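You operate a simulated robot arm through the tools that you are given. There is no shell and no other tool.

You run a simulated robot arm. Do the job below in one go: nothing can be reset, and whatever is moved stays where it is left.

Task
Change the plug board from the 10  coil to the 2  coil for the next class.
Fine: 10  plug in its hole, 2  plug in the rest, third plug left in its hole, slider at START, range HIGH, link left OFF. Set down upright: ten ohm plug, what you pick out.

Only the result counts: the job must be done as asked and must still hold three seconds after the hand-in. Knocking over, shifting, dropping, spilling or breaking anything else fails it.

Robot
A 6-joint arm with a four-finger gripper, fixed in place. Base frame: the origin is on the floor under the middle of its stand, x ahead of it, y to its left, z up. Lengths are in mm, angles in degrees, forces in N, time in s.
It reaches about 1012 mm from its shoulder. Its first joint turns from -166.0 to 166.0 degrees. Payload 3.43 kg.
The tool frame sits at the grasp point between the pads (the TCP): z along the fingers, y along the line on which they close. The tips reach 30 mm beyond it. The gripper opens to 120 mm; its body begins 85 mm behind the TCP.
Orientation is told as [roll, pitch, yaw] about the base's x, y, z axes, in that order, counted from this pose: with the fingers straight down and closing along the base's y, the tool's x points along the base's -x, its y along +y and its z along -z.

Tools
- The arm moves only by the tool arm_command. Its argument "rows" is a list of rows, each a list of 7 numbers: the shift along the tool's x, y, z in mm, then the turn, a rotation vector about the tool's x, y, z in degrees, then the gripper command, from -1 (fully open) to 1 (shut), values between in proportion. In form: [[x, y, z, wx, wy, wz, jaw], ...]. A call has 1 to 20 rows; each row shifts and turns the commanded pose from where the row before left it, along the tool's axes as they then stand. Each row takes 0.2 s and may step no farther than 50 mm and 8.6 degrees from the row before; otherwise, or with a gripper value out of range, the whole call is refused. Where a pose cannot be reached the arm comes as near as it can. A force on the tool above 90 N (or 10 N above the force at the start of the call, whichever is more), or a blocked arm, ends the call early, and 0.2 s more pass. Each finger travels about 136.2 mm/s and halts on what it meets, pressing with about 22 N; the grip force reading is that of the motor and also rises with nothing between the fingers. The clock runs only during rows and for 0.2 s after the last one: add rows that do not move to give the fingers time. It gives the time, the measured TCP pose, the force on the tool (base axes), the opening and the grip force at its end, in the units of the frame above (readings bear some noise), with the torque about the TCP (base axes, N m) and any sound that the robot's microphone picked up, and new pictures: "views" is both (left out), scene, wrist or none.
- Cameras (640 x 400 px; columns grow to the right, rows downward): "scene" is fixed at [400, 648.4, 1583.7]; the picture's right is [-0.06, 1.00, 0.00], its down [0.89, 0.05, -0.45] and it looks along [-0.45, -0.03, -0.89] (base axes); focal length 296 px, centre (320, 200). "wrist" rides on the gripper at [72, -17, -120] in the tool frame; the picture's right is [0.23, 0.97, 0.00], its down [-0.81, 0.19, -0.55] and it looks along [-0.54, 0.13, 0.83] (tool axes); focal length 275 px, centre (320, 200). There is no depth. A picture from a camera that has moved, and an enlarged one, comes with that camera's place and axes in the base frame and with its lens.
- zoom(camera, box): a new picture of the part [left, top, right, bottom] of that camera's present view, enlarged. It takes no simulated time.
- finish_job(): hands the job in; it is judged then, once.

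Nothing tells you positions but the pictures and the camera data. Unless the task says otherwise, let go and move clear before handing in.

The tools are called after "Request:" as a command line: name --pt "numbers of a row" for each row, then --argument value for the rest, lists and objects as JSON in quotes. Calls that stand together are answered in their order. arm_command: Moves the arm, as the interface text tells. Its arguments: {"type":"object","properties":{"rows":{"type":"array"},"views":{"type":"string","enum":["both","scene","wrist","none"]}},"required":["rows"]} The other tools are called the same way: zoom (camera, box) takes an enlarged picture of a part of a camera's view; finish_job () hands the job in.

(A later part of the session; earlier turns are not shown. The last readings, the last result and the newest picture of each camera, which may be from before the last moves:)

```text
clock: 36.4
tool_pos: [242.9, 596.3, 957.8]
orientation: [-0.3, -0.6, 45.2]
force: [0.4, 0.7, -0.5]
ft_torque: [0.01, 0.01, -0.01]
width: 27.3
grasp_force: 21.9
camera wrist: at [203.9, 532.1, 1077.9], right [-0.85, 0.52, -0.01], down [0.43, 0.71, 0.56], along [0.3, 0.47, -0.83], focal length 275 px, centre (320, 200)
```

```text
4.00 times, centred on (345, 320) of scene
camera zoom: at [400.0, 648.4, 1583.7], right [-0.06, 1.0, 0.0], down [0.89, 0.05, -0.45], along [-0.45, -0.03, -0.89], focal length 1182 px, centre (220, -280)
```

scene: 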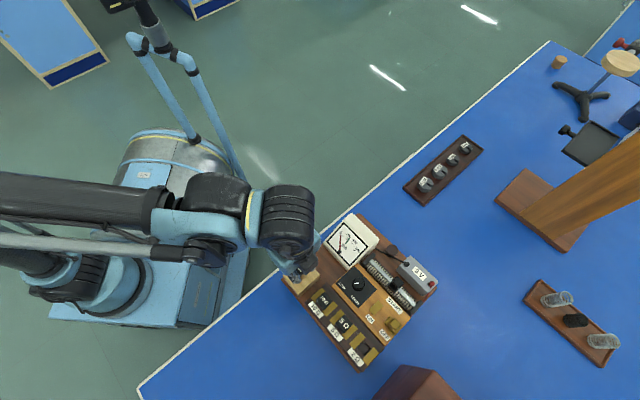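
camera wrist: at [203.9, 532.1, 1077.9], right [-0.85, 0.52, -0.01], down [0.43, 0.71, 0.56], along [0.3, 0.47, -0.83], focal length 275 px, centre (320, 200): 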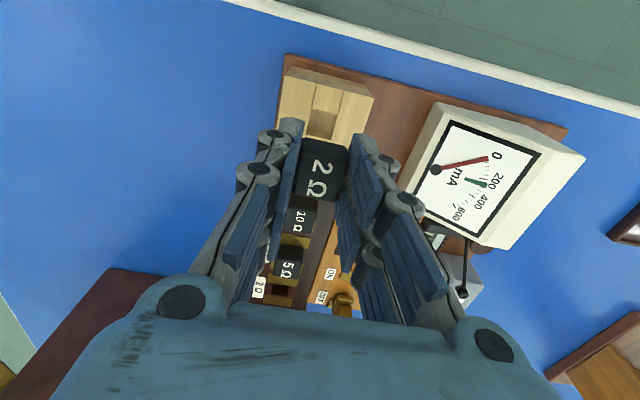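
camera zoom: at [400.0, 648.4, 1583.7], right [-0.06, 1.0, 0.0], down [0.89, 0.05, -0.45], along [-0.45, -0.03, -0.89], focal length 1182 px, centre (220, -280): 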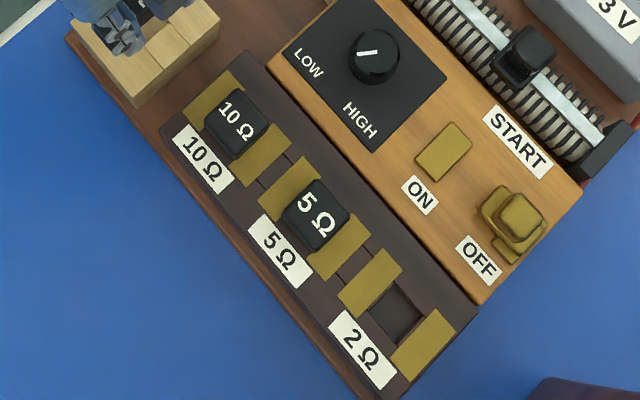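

Scene check: the 10 Ω plug looks seated exactly like the 5 Ω one. Now lowering the 2 Ω plug towards the rest, to just above entry.

Request:
arm_command --pt "0 0 12 0 0 0 1" --pt "0 0 12 0 0 0 1" --pt "0 0 12 0 0 0 1" --pt "0 0 10 0 0 0 1" --pt "0 0 0 0 0 0 1" --pt "0 0 0 0 0 0 1" --views "wrist"

Request:
zoom --camera "wrist" --box '[288, 128, 358, 208]'

Request:
zoom --camera "wrist" --box '[290, 95, 360, 155]'

```text
clock: 37.8
tool_pos: [241.9, 595.4, 912.2]
orientation: [-0.4, -0.5, 45.2]
force: [0.0, 0.3, 0.3]
ft_torque: [0.01, 0.0, -0.01]
width: 27.3
grasp_force: 22.1
camera wrist: at [203.8, 531.8, 1032.0], right [-0.85, 0.52, -0.01], down [0.43, 0.71, 0.56], along [0.3, 0.47, -0.83], focal length 275 px, centre (320, 200)
```

wrist: 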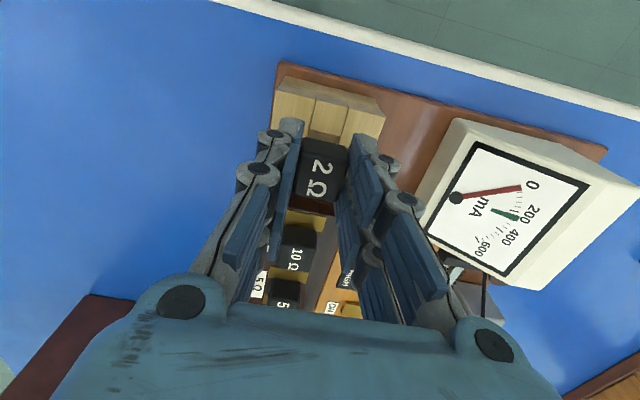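

```text
5.00 times, centred on (323, 168) of wrist
camera zoom: at [203.8, 531.8, 1032.0], right [-0.85, 0.52, -0.01], down [0.43, 0.71, 0.56], along [0.3, 0.47, -0.83], focal length 1376 px, centre (305, 360)
```

zoom: 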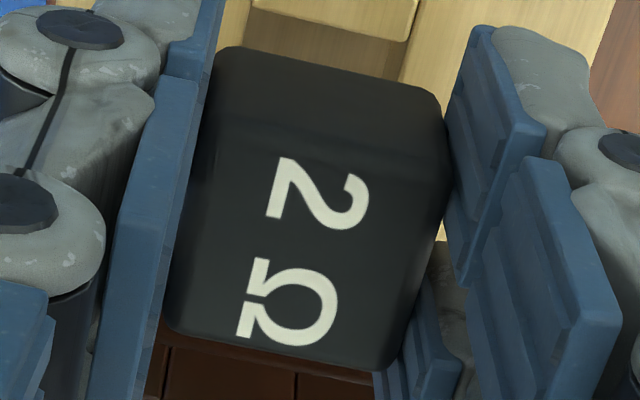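

```text
6.67 times, centred on (325, 125) of wrist
camera zoom: at [203.8, 531.8, 1032.0], right [-0.85, 0.52, -0.01], down [0.43, 0.71, 0.56], along [0.3, 0.47, -0.83], focal length 1835 px, centre (287, 700)
```

zoom: 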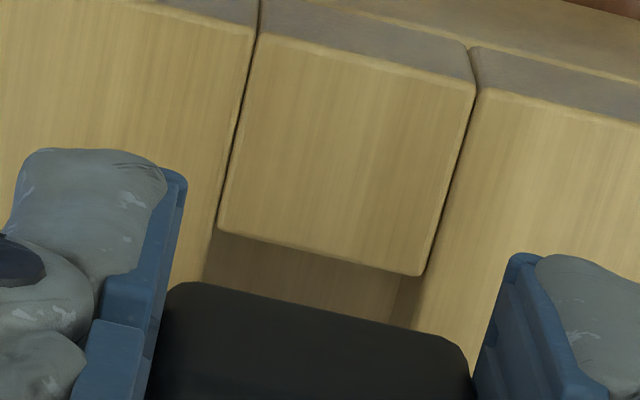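

The hole is about 0.8 mm to the +y side of the plug. Correcting, then lowering gently.

Request:
arm_command --pt "0 0.8 0 0 0 0 1" --pt "0 0 3 0 0 0 1" --pt "0 0 3 0 0 0 1" --pt "0 0 3 0 0 0 1" --pt "0 0 0 0 0 0 1" --views "wrist"

Request:
zoom --camera "wrist" --box '[288, 98, 358, 178]'

```text
clock: 39.0
tool_pos: [242.4, 595.6, 901.8]
orientation: [-0.4, -0.6, 45.2]
force: [0.1, 0.2, -0.5]
ft_torque: [0.0, 0.03, -0.02]
width: 27.1
grasp_force: 22.4
camera wrist: at [203.3, 532.3, 1022.4], right [-0.85, 0.52, -0.01], down [0.43, 0.71, 0.56], along [0.3, 0.47, -0.83], focal length 275 px, centre (320, 200)
```

wrist: 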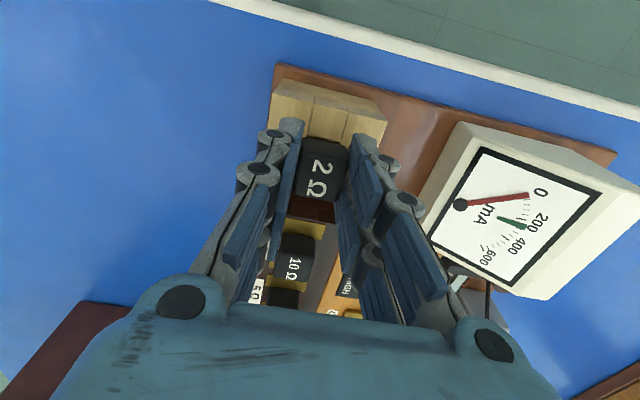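

```text
5.00 times, centred on (323, 138) of wrist
camera zoom: at [203.3, 532.3, 1022.4], right [-0.85, 0.52, -0.01], down [0.43, 0.71, 0.56], along [0.3, 0.47, -0.83], focal length 1376 px, centre (305, 510)
```

zoom: 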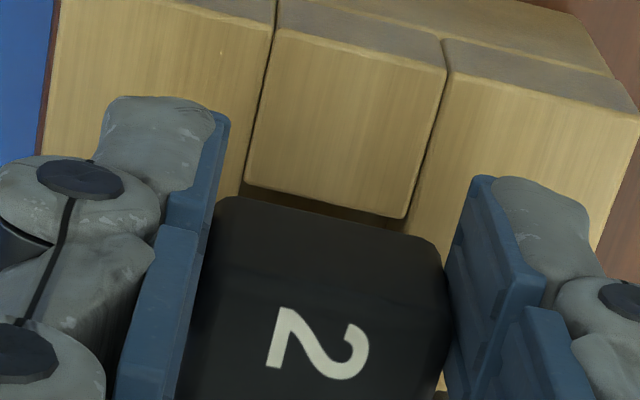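

Request:
arm_command --pt "0 0 1.5 0 0 0 1" --pt "0 0 1.5 0 0 0 1" --pt "0 0 1.5 0 0 0 1" --pt "0 0 0 0 0 0 1" --views "wrist"

Request:
zoom --camera "wrist" --box '[288, 98, 358, 178]'

```text
clock: 40.0
tool_pos: [242.2, 595.7, 898.3]
orientation: [-0.4, -0.4, 45.3]
force: [0.1, -0.3, -0.9]
ft_torque: [-0.01, -0.03, -0.01]
width: 27.4
grasp_force: 22.1
camera wrist: at [203.3, 532.3, 1018.1], right [-0.85, 0.52, -0.01], down [0.43, 0.71, 0.56], along [0.3, 0.47, -0.83], focal length 275 px, centre (320, 200)
```

wrist: 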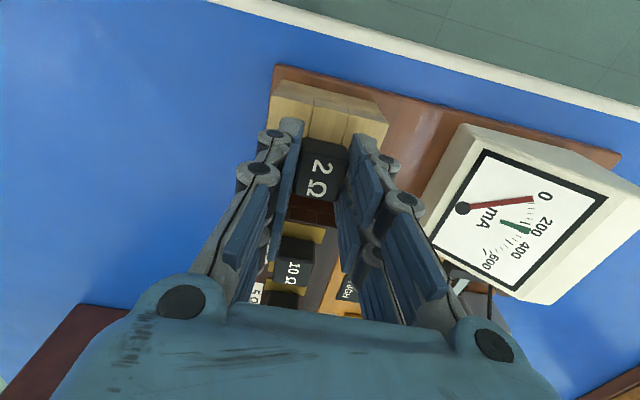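

```text
5.00 times, centred on (323, 138) of wrist
camera zoom: at [203.3, 532.3, 1018.1], right [-0.85, 0.52, -0.01], down [0.43, 0.71, 0.56], along [0.3, 0.47, -0.83], focal length 1376 px, centre (305, 510)
```

zoom: 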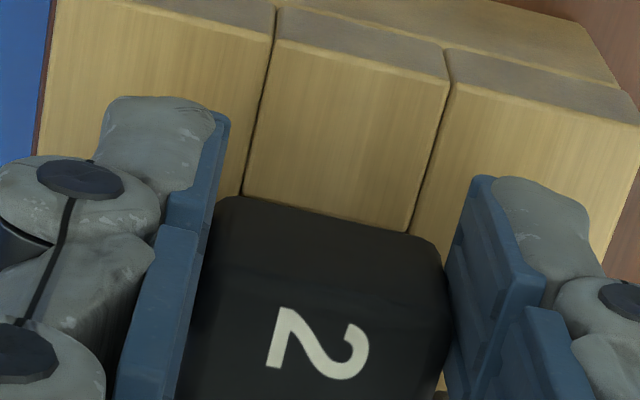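

No resistance and the plug holds its place in the hand. Continuing to the seat.

Request:
arm_command --pt "0 0 1.3 0 0 0 1" --pt "0 0 1.2 0 0 0 1" --pt "0 0 0 0 0 0 1" --views "wrist"

Request:
zoom --camera "wrist" --box '[288, 98, 358, 178]'

```text
clock: 40.8
tool_pos: [241.4, 595.1, 894.9]
orientation: [-0.4, -0.6, 45.2]
force: [-0.5, -0.6, -0.9]
ft_torque: [0.01, 0.02, 0.0]
width: 27.5
grasp_force: 21.4
camera wrist: at [203.3, 532.3, 1015.7], right [-0.85, 0.52, -0.01], down [0.43, 0.71, 0.56], along [0.3, 0.47, -0.83], focal length 275 px, centre (320, 200)
```

wrist: 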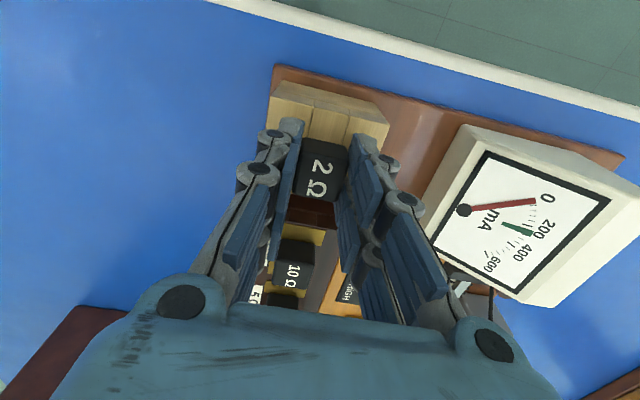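

```text
5.00 times, centred on (323, 138) of wrist
camera zoom: at [203.3, 532.3, 1015.7], right [-0.85, 0.52, -0.01], down [0.43, 0.71, 0.56], along [0.3, 0.47, -0.83], focal length 1376 px, centre (305, 510)
```

zoom: 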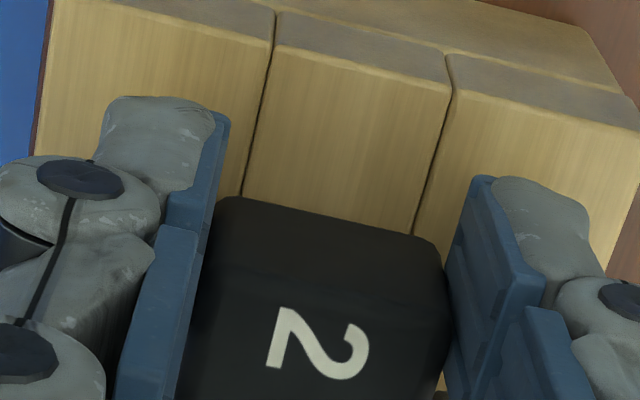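

Request:
arm_command --pt "0 0 0.8 0 0 0 1" --pt "0 0 0.8 0 0 0 1" --pt "0 0 0 0 0 0 1" --views "none"

```text
clock: 41.6
tool_pos: [242.5, 595.8, 893.7]
orientation: [-0.4, -0.5, 45.2]
force: [1.3, 1.1, 17.1]
ft_torque: [0.12, -0.03, 0.0]
width: 27.2
grasp_force: 22.3
```

Firm contact (17 N) at the seat height: the 2 Ω plug is down in the rest. Releasing and lifting clear.

Request:
arm_command --pt "0 0 -0.5 0 0 0 0.8" --pt "0 0 0 0 0 0 0.45" --pt "0 0 0 0 0 0 0.17" --pt "0 0 0 0 0 0 0.17" --pt "0 0 -15 0 0 0 0.17" --pt "0 0 -25 0 0 0 0" --pt "0 0 -25 0 0 0 -0.3" --pt "0 0 0 0 0 0 -0.3" --views "both"

Request:
zoom --camera "wrist" --box '[250, 60, 390, 200]'

```text
clock: 43.4
tool_pos: [240.5, 595.3, 959.3]
orientation: [-0.4, -0.5, 45.2]
force: [-0.8, -0.8, -1.2]
ft_torque: [-0.01, -0.02, 0.0]
width: 78.0
grasp_force: 0.1
camera wrist: at [202.7, 531.6, 1079.7], right [-0.85, 0.52, -0.01], down [0.43, 0.71, 0.56], along [0.3, 0.47, -0.83], focal length 275 px, centre (320, 200)
```

scene: 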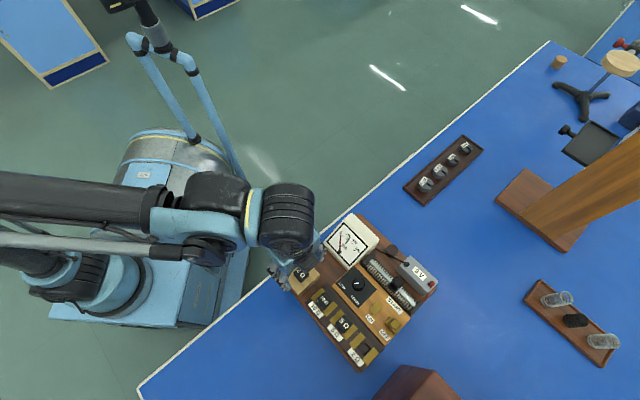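
wrist: 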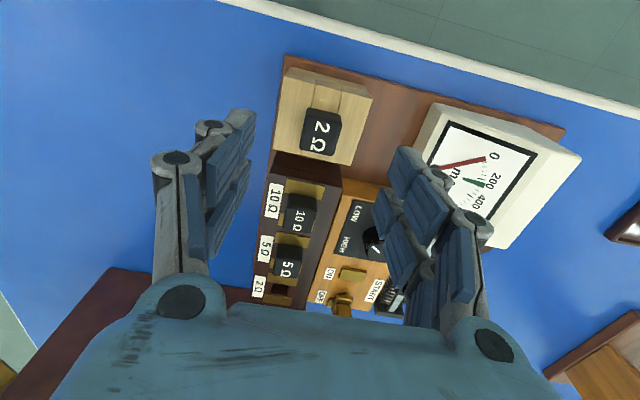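

```text
2.86 times, centred on (320, 130) of wrist
camera zoom: at [202.7, 531.6, 1079.7], right [-0.85, 0.52, -0.01], down [0.43, 0.71, 0.56], along [0.3, 0.47, -0.83], focal length 786 px, centre (320, 400)
```

zoom: 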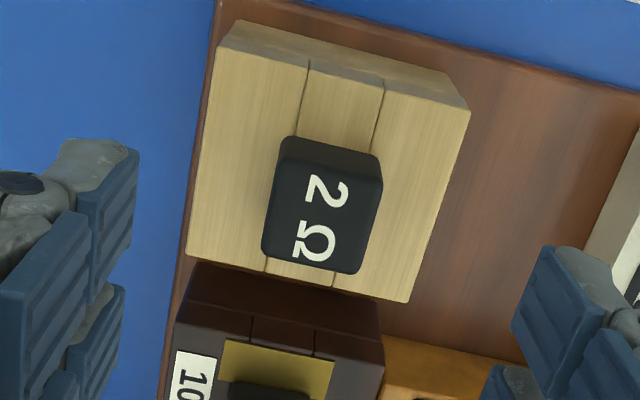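

The 2 Ω plug is upright in the rest. Next is the range knob; I'll rise a bit and move over it for a close look.

Request:
arm_command --pt "0 0 -20 0 0 0 -0.3" --pt "-26.6 21.1 0 0 0 0 -0.6" --pt "-26.6 21.1 0 0 0 0 -0.6" --pt "-26.6 21.1 0 0 0 0 -0.6" --pt "-26.6 21.1 0 0 0 0 -0.6" --pt "0 0 0 0 0 0 -0.6" --pt "0 0 0 0 0 0 -0.6" --views "both"

Request:
zoom --camera "wrist" --box '[250, 60, 410, 220]'

Request:
zoom --camera "scene" --box '[270, 250, 360, 350]'

```text
clock: 45.0
tool_pos: [253.7, 732.5, 979.1]
orientation: [-0.4, -0.6, 45.1]
force: [-0.3, 1.0, 0.1]
ft_torque: [0.0, -0.01, 0.02]
width: 95.9
grasp_force: 0.0
camera wrist: at [216.8, 667.8, 1099.7], right [-0.85, 0.52, -0.01], down [0.43, 0.71, 0.56], along [0.3, 0.47, -0.83], focal length 275 px, centre (320, 200)
```

scene: 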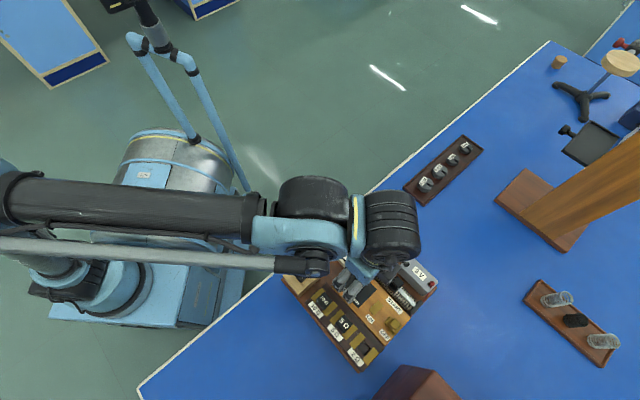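
wrist: 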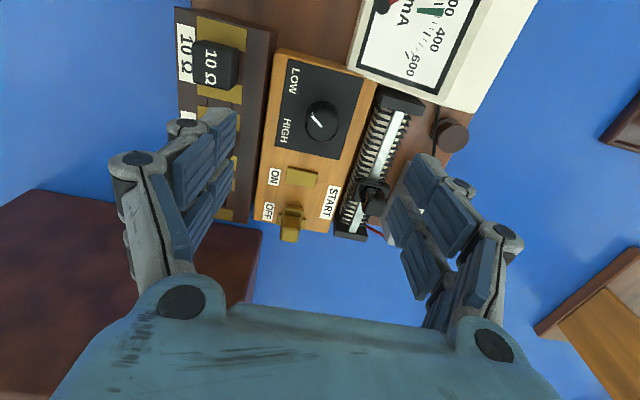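

```text
2.50 times, centred on (330, 140) of wrist
camera zoom: at [216.8, 667.8, 1099.7], right [-0.85, 0.52, -0.01], down [0.43, 0.71, 0.56], along [0.3, 0.47, -0.83], focal length 688 px, centre (295, 350)
```

zoom: 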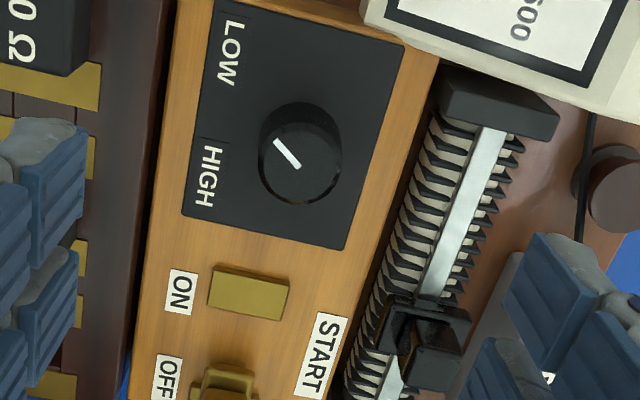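

```text
4.00 times, centred on (315, 300) of scene
camera zoom: at [400.0, 648.4, 1583.7], right [-0.06, 1.0, 0.0], down [0.89, 0.05, -0.45], along [-0.45, -0.03, -0.89], focal length 1182 px, centre (340, -200)
```

zoom: 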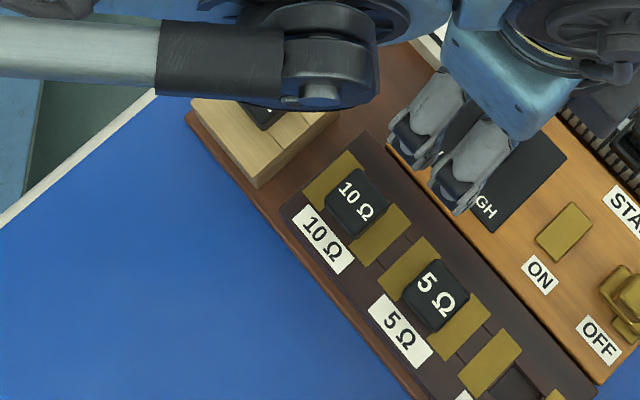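

I'll zoom on the knob and its dial, and on the slider, for details.

Request:
zoom --camera "wrist" --box '[272, 55, 372, 165]'

Request:
zoom --camera "wrist" --box '[320, 80, 430, 250]'

```text
3.64 times, centred on (322, 110) of wrist
camera zoom: at [216.8, 667.8, 1099.7], right [-0.85, 0.52, -0.01], down [0.43, 0.71, 0.56], along [0.3, 0.47, -0.83], focal length 1001 px, centre (313, 527)
```

zoom: 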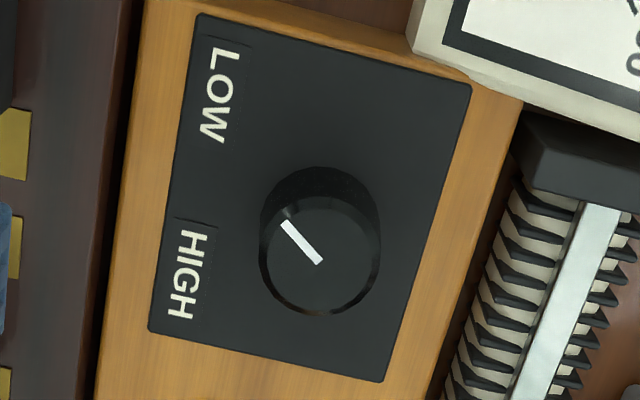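

```text
2.35 times, centred on (375, 165) of wrist
camera zoom: at [216.8, 667.8, 1099.7], right [-0.85, 0.52, -0.01], down [0.43, 0.71, 0.56], along [0.3, 0.47, -0.83], focal length 648 px, centre (191, 282)
```

zoom: 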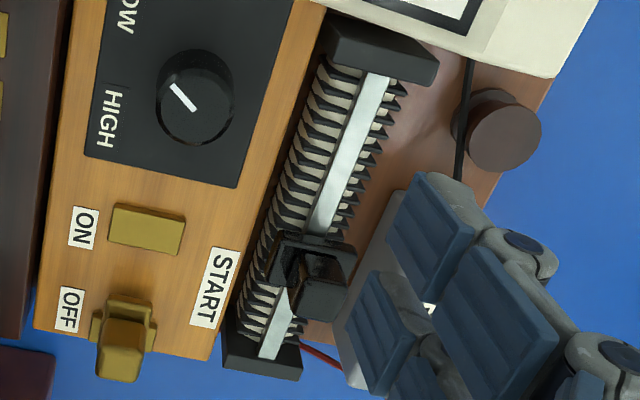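

The knob's mark is at about −80° and the HIGH label lies about 70° further counter-clockwise as seen from above. I'll centre over the knob, turn the hand to about 10° yaw so I have room to rotate, and lower partway.

Request:
arm_command --pt "1 1.2 0 0 0 0 -0.3" --pt "0 0 0 0 0 7 -0.1" --pt "0 0 0 0 0 7 0" --pt "0 0 0 0 0 7 0" --pt "0 0 0 0 0 7 0" --pt "0 0 0 0 0 7 0" --pt "0 0 20 0 0 0 0" --pt "0 0 20 0 0 0 0" --pt "0 0 0 0 0 0 0" --pt "0 0 0 0 0 0 0" --views "both"

Request:
zoom --camera "wrist" --box '[250, 80, 400, 220]'

```text
clock: 47.2
tool_pos: [255.7, 731.4, 938.6]
orientation: [-0.1, -0.5, 10.2]
force: [0.3, 0.4, -0.1]
ft_torque: [0.0, 0.03, -0.02]
width: 60.0
grasp_force: 0.1
camera wrist: at [187.2, 700.8, 1059.4], right [-0.4, 0.92, 0.0], down [0.76, 0.33, 0.56], along [0.52, 0.22, -0.83], focal length 275 px, centre (320, 200)
```

scene: 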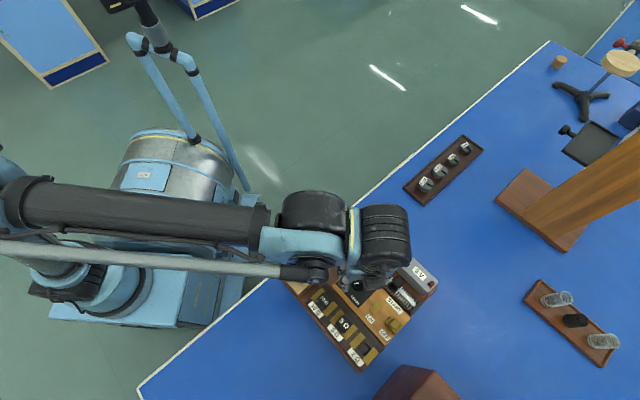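
wrist: 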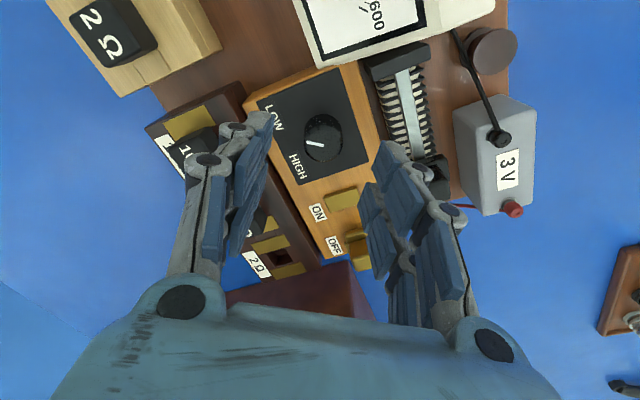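

```text
2.86 times, centred on (325, 150) of wrist
camera zoom: at [187.2, 700.8, 1059.4], right [-0.4, 0.92, 0.0], down [0.76, 0.33, 0.56], along [0.52, 0.22, -0.83], focal length 786 px, centre (306, 343)
```

zoom: 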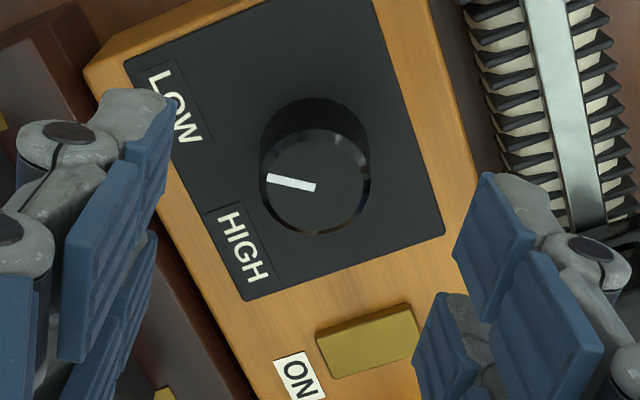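

The knob axis is about 2.2 mm to the tool's +y side; correcting and lowering further.

Request:
arm_command --pt "0.4 2.2 0 0 0 0 0.1" --pt "0 0 12 0 0 0 0.1" --pt "0 0 12 0 0 0 0.1" --pt "0 0 0 0 0 0 0.1" --pt "0 0 0 0 0 0 0.1" --views "wrist"

Request:
zoom --camera "wrist" --box '[250, 80, 400, 220]'

```text
clock: 48.4
tool_pos: [255.1, 732.3, 914.2]
orientation: [-0.2, -0.7, 10.2]
force: [0.2, -0.6, 0.3]
ft_torque: [-0.03, 0.04, -0.02]
width: 54.0
grasp_force: 0.1
camera wrist: at [187.0, 702.4, 1035.3], right [-0.4, 0.92, 0.0], down [0.76, 0.33, 0.56], along [0.52, 0.22, -0.83], focal length 275 px, centre (320, 200)
```

wrist: 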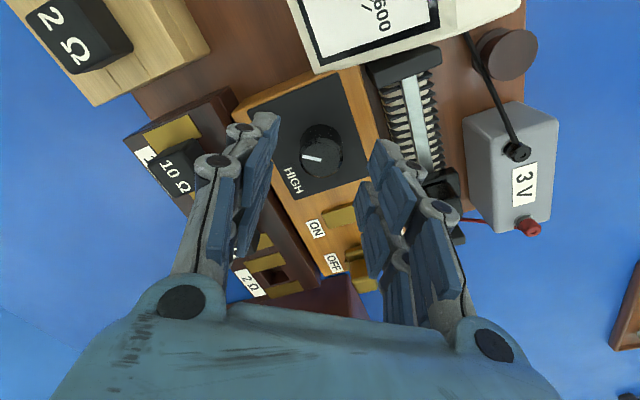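

```text
2.86 times, centred on (325, 150) of wrist
camera zoom: at [187.0, 702.4, 1035.3], right [-0.4, 0.92, 0.0], down [0.76, 0.33, 0.56], along [0.52, 0.22, -0.83], focal length 786 px, centre (306, 343)
```

zoom: 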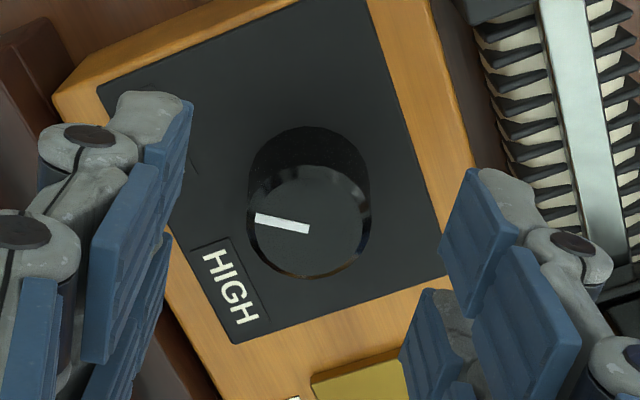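

Nearly centred. Small correction, then down to grip depth and close on the knob.

Request:
arm_command --pt "0.7 0.4 6 0 0 0 0.1" --pt "0 0 6 0 0 0 0.1" --pt "0 0 5 0 0 0 0.1" --pt "0 0 0 0 0 0 0.1" --views "wrist"

Request:
zoom --camera "wrist" --box '[250, 80, 400, 220]'

```text
clock: 49.4
tool_pos: [253.8, 733.3, 898.6]
orientation: [-0.1, -0.5, 10.3]
force: [0.1, -0.1, 0.2]
ft_torque: [0.02, 0.01, -0.02]
width: 54.1
grasp_force: 0.1
camera wrist: at [185.9, 702.7, 1018.6], right [-0.4, 0.92, 0.0], down [0.76, 0.33, 0.56], along [0.52, 0.22, -0.83], focal length 275 px, centre (320, 200)
```

wrist: 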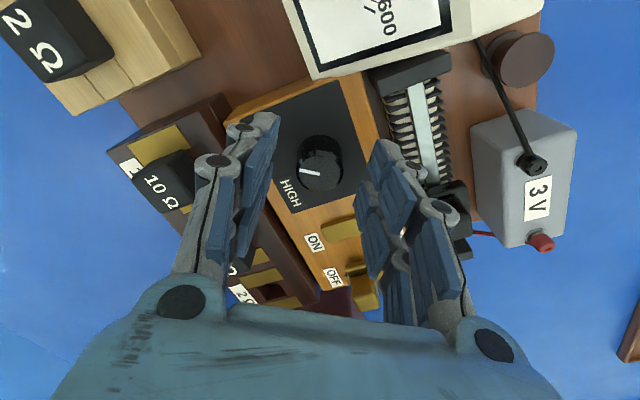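

```text
2.86 times, centred on (325, 150) of wrist
camera zoom: at [185.9, 702.7, 1018.6], right [-0.4, 0.92, 0.0], down [0.76, 0.33, 0.56], along [0.52, 0.22, -0.83], focal length 786 px, centre (306, 343)
```

zoom: 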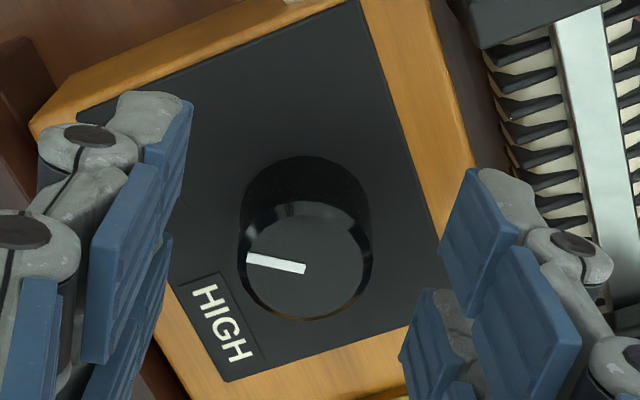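

Centred on the knob. Closing the grip.

Request:
arm_command --pt "0 0 0 0 0 0 0.4" --pt "0 0 0 0 0 0 1" --pt "0 0 0 0 0 0 1" --views "wrist"

Request:
zoom --camera "wrist" --box '[250, 80, 400, 220]'

```text
clock: 50.2
tool_pos: [253.1, 733.6, 900.0]
orientation: [0.0, -0.7, 10.3]
force: [-0.6, 8.5, 3.2]
ft_torque: [0.31, -0.14, 0.03]
width: 28.7
grasp_force: 44.8
camera wrist: at [185.9, 703.0, 1018.6], right [-0.4, 0.92, 0.0], down [0.76, 0.33, 0.56], along [0.52, 0.22, -0.83], focal length 275 px, centre (320, 200)
```

wrist: 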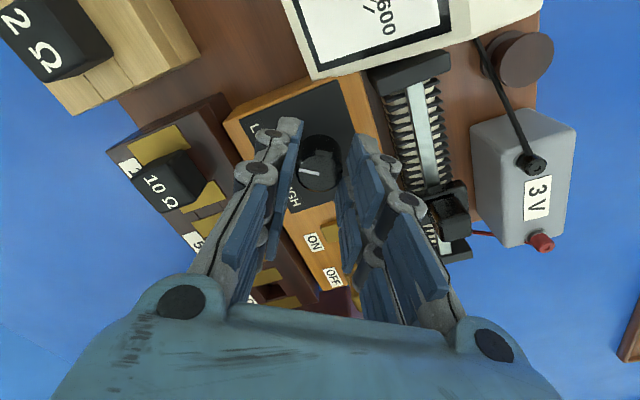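

```text
2.86 times, centred on (325, 150) of wrist
camera zoom: at [185.9, 703.0, 1018.6], right [-0.4, 0.92, 0.0], down [0.76, 0.33, 0.56], along [0.52, 0.22, -0.83], focal length 786 px, centre (306, 343)
```

zoom: 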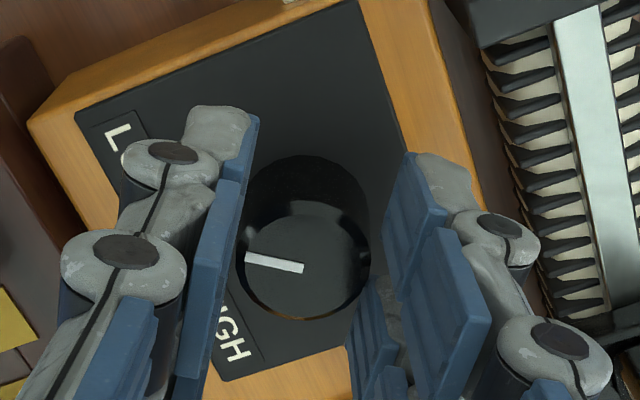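

The grip is on the knob with a small sideways load, which I'll relieve by 0.5 mm while turning. Rotating the first part counter-clockwise.

Request:
arm_command --pt "0 0.5 0 0 0 0 1" --pt "0 0 0 0 0 -4 1" --pt "0 0 0 0 0 -6 1" --pt "0 0 0 0 0 -6 1" --pt "0 0 0 0 0 -6 1" --pt "0 0 0 0 0 -6 1" --pt "0 0 0 0 0 0 1" --views "both"

Request:
zoom --camera "wrist" --box '[250, 80, 400, 220]'

```text
clock: 51.8
tool_pos: [255.4, 732.1, 899.5]
orientation: [-0.3, -0.5, 38.1]
force: [7.0, -27.6, -4.9]
ft_torque: [-0.83, 0.0, -0.06]
width: 28.9
grasp_force: 44.4
camera wrist: at [208.2, 674.2, 1018.9], right [-0.78, 0.62, -0.01], down [0.51, 0.65, 0.56], along [0.35, 0.43, -0.83], focal length 275 px, centre (320, 200)
```

scene: 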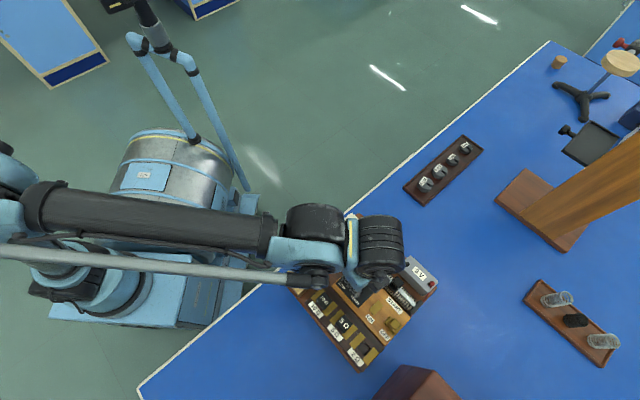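
wrist: 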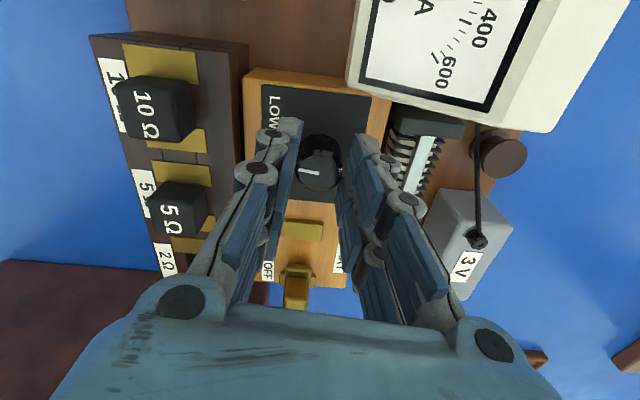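

```text
2.86 times, centred on (325, 150) of wrist
camera zoom: at [208.2, 674.2, 1018.9], right [-0.78, 0.62, -0.01], down [0.51, 0.65, 0.56], along [0.35, 0.43, -0.83], focal length 786 px, centre (306, 343)
```

zoom: 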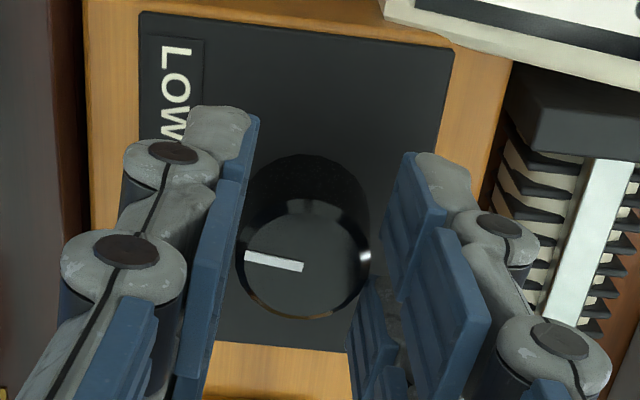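

The knob turns with the hand, but a 28 N side load has built up. I'll shift to relieve it, then continue.

Request:
arm_command --pt "0.25 -0.45 0 0 0 0 1" --pt "0 0 0 0 0 0 1" --views "none"

```text
clock: 52.4
tool_pos: [254.2, 733.0, 899.1]
orientation: [-0.4, -0.5, 38.3]
force: [9.3, -25.5, -7.1]
ft_torque: [-0.85, 0.01, -0.06]
width: 28.5
grasp_force: 45.0
```

Request:
arm_command --pt "0 0 0 0 0 0 1" --pt "0 0 0 0 0 0 1" --views "none"

```text
clock: 53.0
tool_pos: [255.1, 732.5, 898.3]
orientation: [-0.4, -0.4, 38.2]
force: [8.9, -26.6, -8.3]
ft_torque: [-0.6, -0.29, -0.06]
width: 28.3
grasp_force: 45.4
```

Request:
arm_command --pt "0 -0.7 0 0 0 0 1" --pt "0 -0.7 0 0 0 0 1" --pt "0 0 0 0 0 0 1" --views "none"

```text
clock: 53.8
tool_pos: [254.1, 731.7, 898.5]
orientation: [-0.3, -0.6, 38.3]
force: [1.6, -7.9, 1.1]
ft_torque: [-0.26, 0.24, -0.03]
width: 28.5
grasp_force: 45.1
```

That brought it down to about 8 N. Continuing the rotation in smaller portions with compensation.

Request:
arm_command --pt "0 -0.5 0 0 0 0 1" --pt "0 -0.2 0 0 0 -5 1" --pt "0 -0.2 0 0 0 -5 1" --pt "0 -0.2 0 0 0 -5 1" --pt "0 0 0 0 0 0 1" --views "wrist"

Request:
zoom --camera "wrist" --box '[250, 80, 400, 220]'

```text
clock: 55.0
tool_pos: [255.2, 732.4, 898.4]
orientation: [-0.4, -0.5, 53.3]
force: [-8.6, 19.0, 13.5]
ft_torque: [1.15, -0.01, 0.02]
width: 28.1
grasp_force: 45.2
camera wrist: at [225.4, 663.7, 1019.0], right [-0.92, 0.4, -0.01], down [0.32, 0.76, 0.56], along [0.23, 0.51, -0.83], focal length 275 px, centre (320, 200)
```

wrist: 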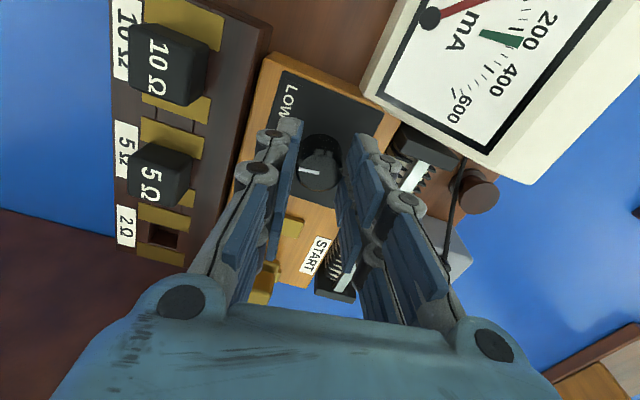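

```text
2.86 times, centred on (325, 150) of wrist
camera zoom: at [225.4, 663.7, 1019.0], right [-0.92, 0.4, -0.01], down [0.32, 0.76, 0.56], along [0.23, 0.51, -0.83], focal length 786 px, centre (306, 343)
```

zoom: 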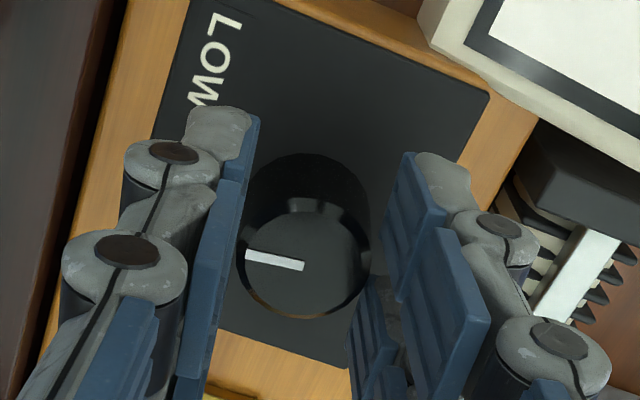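

Request:
arm_command --pt "0 0.9 0 0 0 0 1" --pt "0 0 0 0 0 -5 1" --pt "0 0 0 0 0 -5 1" --pt "0 0 0 0 0 0 1" --views "none"

```text
clock: 56.0
tool_pos: [255.4, 732.7, 899.5]
orientation: [-0.6, -0.3, 63.2]
force: [0.4, 19.9, 24.6]
ft_torque: [0.91, -0.22, 0.02]
width: 28.6
grasp_force: 45.0
```

Request:
arm_command --pt "-0.9 0.5 -0.8 0 0 0 1" --pt "0 0 0 0 0 0 1" --pt "0 0 0 0 0 0 1" --views "wrist"

Request:
zoom --camera "wrist" --box '[250, 80, 400, 220]'

```text
clock: 56.8
tool_pos: [255.0, 731.6, 899.8]
orientation: [-0.7, -0.1, 63.1]
force: [3.4, -13.7, -13.1]
ft_torque: [-0.32, -0.16, -0.02]
width: 28.2
grasp_force: 44.7
camera wrist: at [237.8, 660.0, 1019.3], right [-0.97, 0.23, -0.01], down [0.19, 0.81, 0.55], along [0.14, 0.54, -0.83], focal length 275 px, centre (320, 200)
```

wrist: 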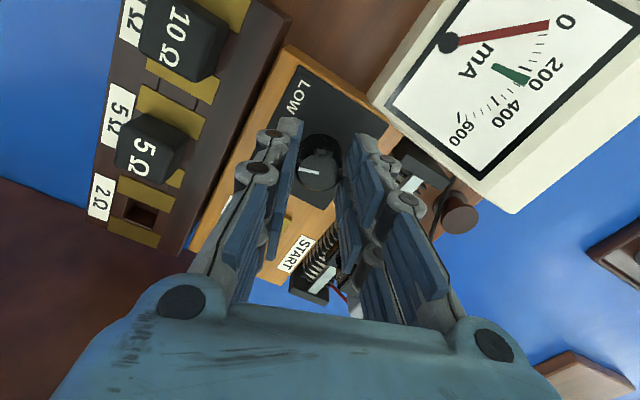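

```text
2.86 times, centred on (325, 150) of wrist
camera zoom: at [237.8, 660.0, 1019.3], right [-0.97, 0.23, -0.01], down [0.19, 0.81, 0.55], along [0.14, 0.54, -0.83], focal length 786 px, centre (306, 343)
```

zoom: 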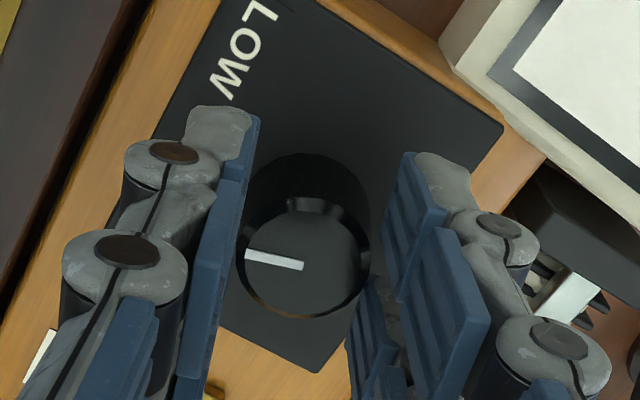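

Now at 53° of rotation. A slight correction and the remaining 17°.

Request:
arm_command --pt "0.4 0 0.3 0 0 0 1" --pt "0 0 0 0 0 -4.5 1" --pt "0 0 0 0 0 -4.5 1" --pt "0 0 0 0 0 0 1" --views "none"

```text
clock: 57.8
tool_pos: [254.8, 733.4, 899.2]
orientation: [-0.6, -0.2, 72.2]
force: [13.8, -17.0, -12.8]
ft_torque: [-0.5, -0.19, -0.04]
width: 28.0
grasp_force: 45.0
```

Request:
arm_command --pt "0.5 -0.9 0.3 0 0 0 1" --pt "0 0 0 0 0 -4 1" --pt "0 0 0 0 0 -4 1" --pt "0 0 0 0 0 0 1" --views "wrist"

Request:
zoom --camera "wrist" --box '[240, 70, 400, 230]'

Request:
zoom --camera "scene" --box '[320, 240, 420, 340]'

```text
clock: 58.8
tool_pos: [255.4, 733.2, 898.1]
orientation: [-0.6, -0.3, 80.2]
force: [12.1, 16.0, 10.9]
ft_torque: [1.23, -0.31, -0.03]
width: 28.2
grasp_force: 44.8
camera wrist: at [260.1, 658.2, 1019.6], right [-1.0, -0.06, -0.01], down [-0.06, 0.83, 0.55], along [-0.02, 0.55, -0.83], focal length 275 px, centre (320, 200)
```

wrist: 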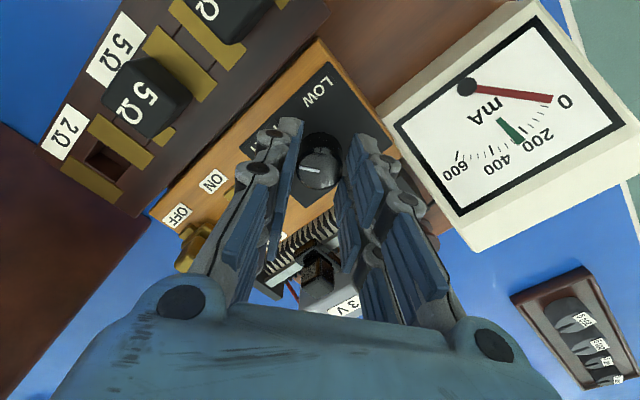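

```text
2.50 times, centred on (320, 150) of wrist
camera zoom: at [260.1, 658.2, 1019.6], right [-1.0, -0.06, -0.01], down [-0.06, 0.83, 0.55], along [-0.02, 0.55, -0.83], focal length 688 px, centre (320, 325)
```

zoom: 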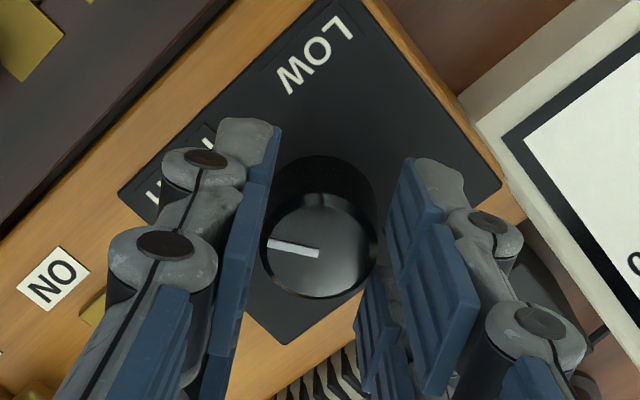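

```text
4.00 times, centred on (370, 290) of scene
camera zoom: at [400.0, 648.4, 1583.7], right [-0.06, 1.0, 0.0], down [0.89, 0.05, -0.45], along [-0.45, -0.03, -0.89], focal length 1182 px, centre (120, -160)
```

zoom: 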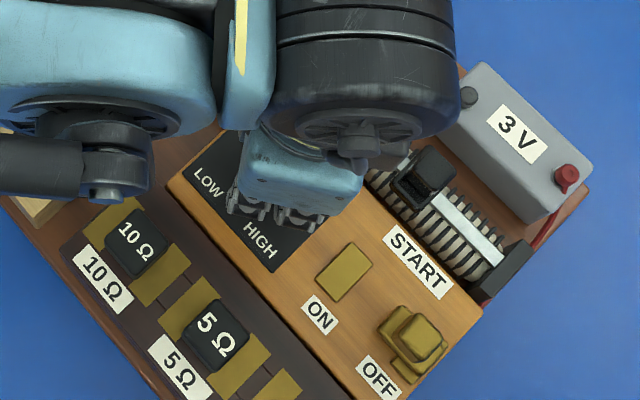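

The knob has turned about 70° with the hand. I'll ease the load, open, rise clear and check where the mark points.

Request:
arm_command --pt "-0.7 -0.4 -0.4 0 0 0 1" --pt "0 0 0 0 0 0 0.7" --pt "0 0 0 0 0 0 0.3" --pt "0 0 0 0 0 0 0.1" --pt "0 0 -12 0 0 0 0.1" --pt "0 0 -25 0 0 0 -0.2" --pt "0 0 -25 0 0 0 -0.5" --pt "0 0 0 0 0 0 -0.6" --views "both"

Request:
zoom --camera "wrist" --box '[250, 70, 390, 200]'

```text
clock: 60.6
tool_pos: [254.4, 731.7, 961.8]
orientation: [-0.6, -0.1, 80.2]
force: [0.9, -0.1, -0.8]
ft_torque: [0.01, -0.03, 0.04]
width: 96.0
grasp_force: 0.1
camera wrist: at [258.8, 657.9, 1082.2], right [-1.0, -0.06, -0.01], down [-0.06, 0.83, 0.55], along [-0.02, 0.55, -0.83], focal length 275 px, centre (320, 200)
```

scene: 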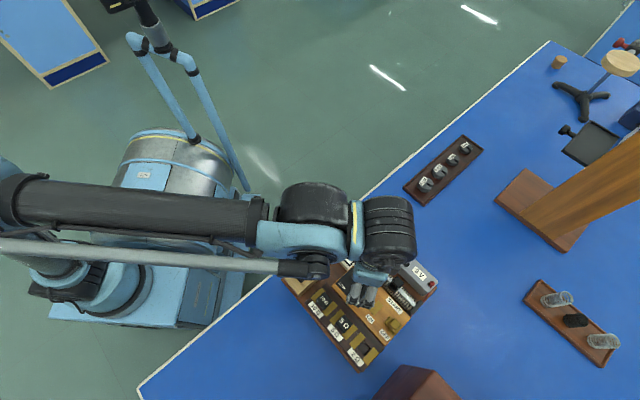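
wrist: 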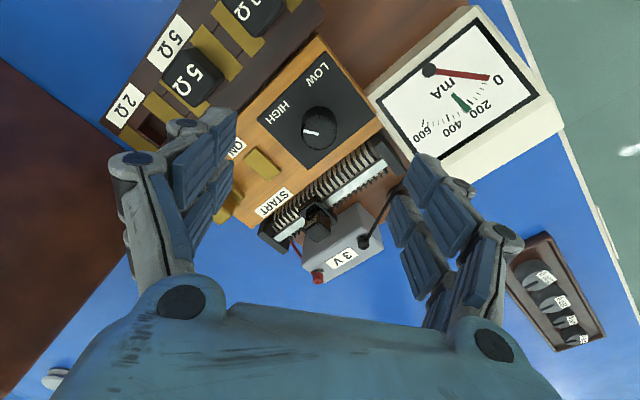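

```text
3.08 times, centred on (320, 135) of wrist
camera zoom: at [258.8, 657.9, 1082.2], right [-1.0, -0.06, -0.01], down [-0.06, 0.83, 0.55], along [-0.02, 0.55, -0.83], focal length 847 px, centre (320, 400)
```

zoom: 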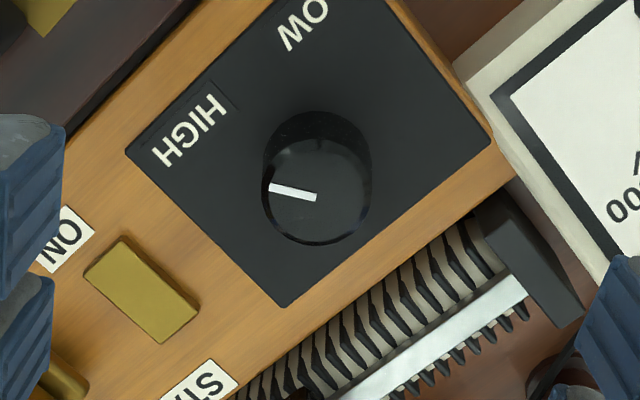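

The mark now points at HIGH (about −9°, symmetric with where LOW was). Next is the slider: I'll rise, turn the hand back to 45° yaw and look at the rheostat from above.

Request:
arm_command --pt "0 0 -22 0 0 0 -0.6" --pt "0 0 0 0 0 7 -0.6" --pt "0 0 0 0 0 7 -0.6" --pt "0 0 0 0 0 7 -0.6" --pt "0 0 0 0 0 7 -0.6" --pt "0 0 0 0 0 7 -0.6" --pt "-20 20 0 0 0 0 -0.6" --pt "-20 20 0 0 0 0 -0.6" --pt "-21 19 0 0 0 0 -0.6" --pt "0 0 0 0 0 0 -0.6" --pt "0 0 0 0 0 0 -0.6" --views "both"

Request:
zoom --camera "wrist" --box '[230, 30, 420, 220]'

Request:
zoom --camera "scene" --box '[320, 240, 450, 370]'

```text
clock: 63.0
tool_pos: [257.3, 816.9, 982.9]
orientation: [-0.3, -0.5, 45.1]
force: [-0.5, 0.9, -0.2]
ft_torque: [0.0, 0.02, -0.05]
width: 96.0
grasp_force: 0.0
camera wrist: at [217.7, 753.3, 1103.2], right [-0.85, 0.52, -0.01], down [0.43, 0.71, 0.56], along [0.3, 0.47, -0.83], focal length 275 px, centre (320, 200)
```

scene: 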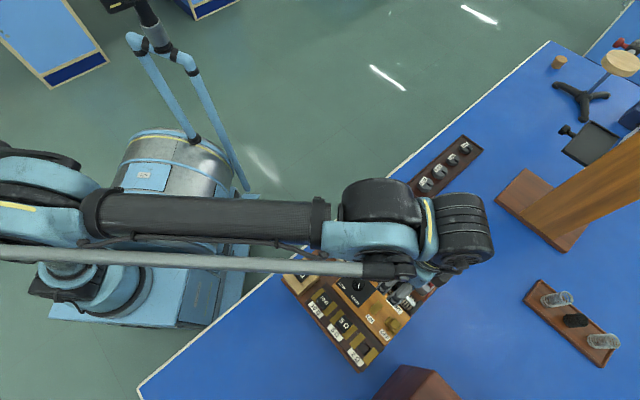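
wrist: 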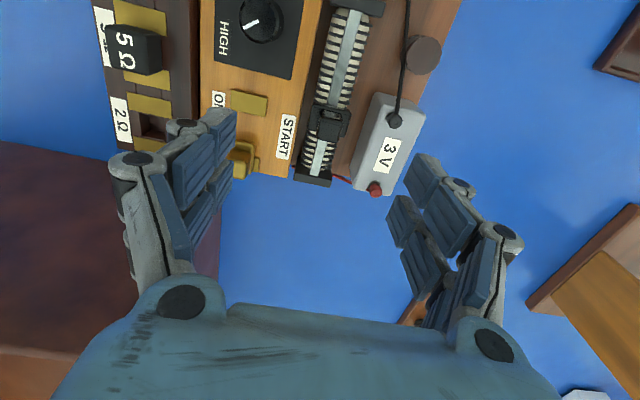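

```text
2.11 times, centred on (325, 125) of wrist
camera zoom: at [217.7, 753.3, 1103.2], right [-0.85, 0.52, -0.01], down [0.43, 0.71, 0.56], along [0.3, 0.47, -0.83], focal length 580 px, centre (310, 358)
```

zoom: 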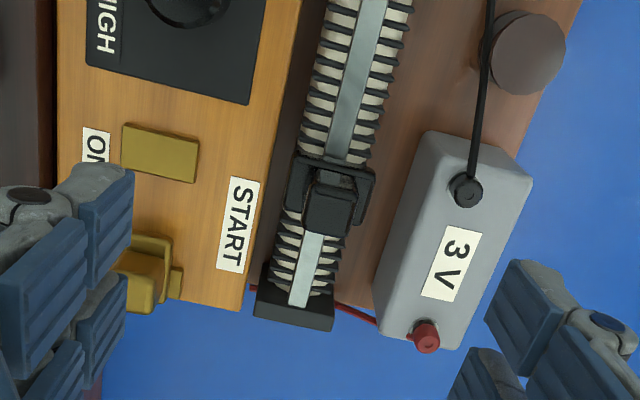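

```text
3.08 times, centred on (385, 305) of scene
camera zoom: at [400.0, 648.4, 1583.7], right [-0.06, 1.0, 0.0], down [0.89, 0.05, -0.45], along [-0.45, -0.03, -0.89], focal length 909 px, centre (120, -123)
```

zoom: 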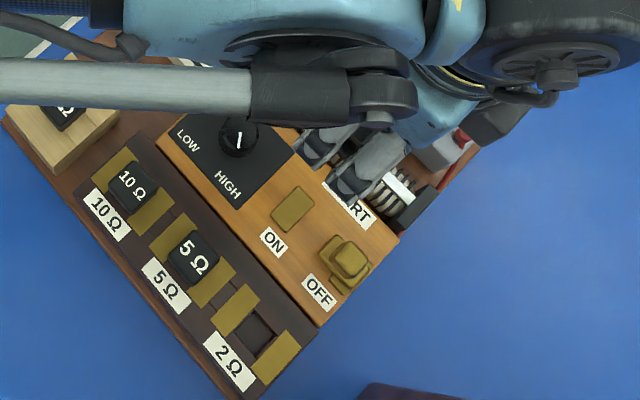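

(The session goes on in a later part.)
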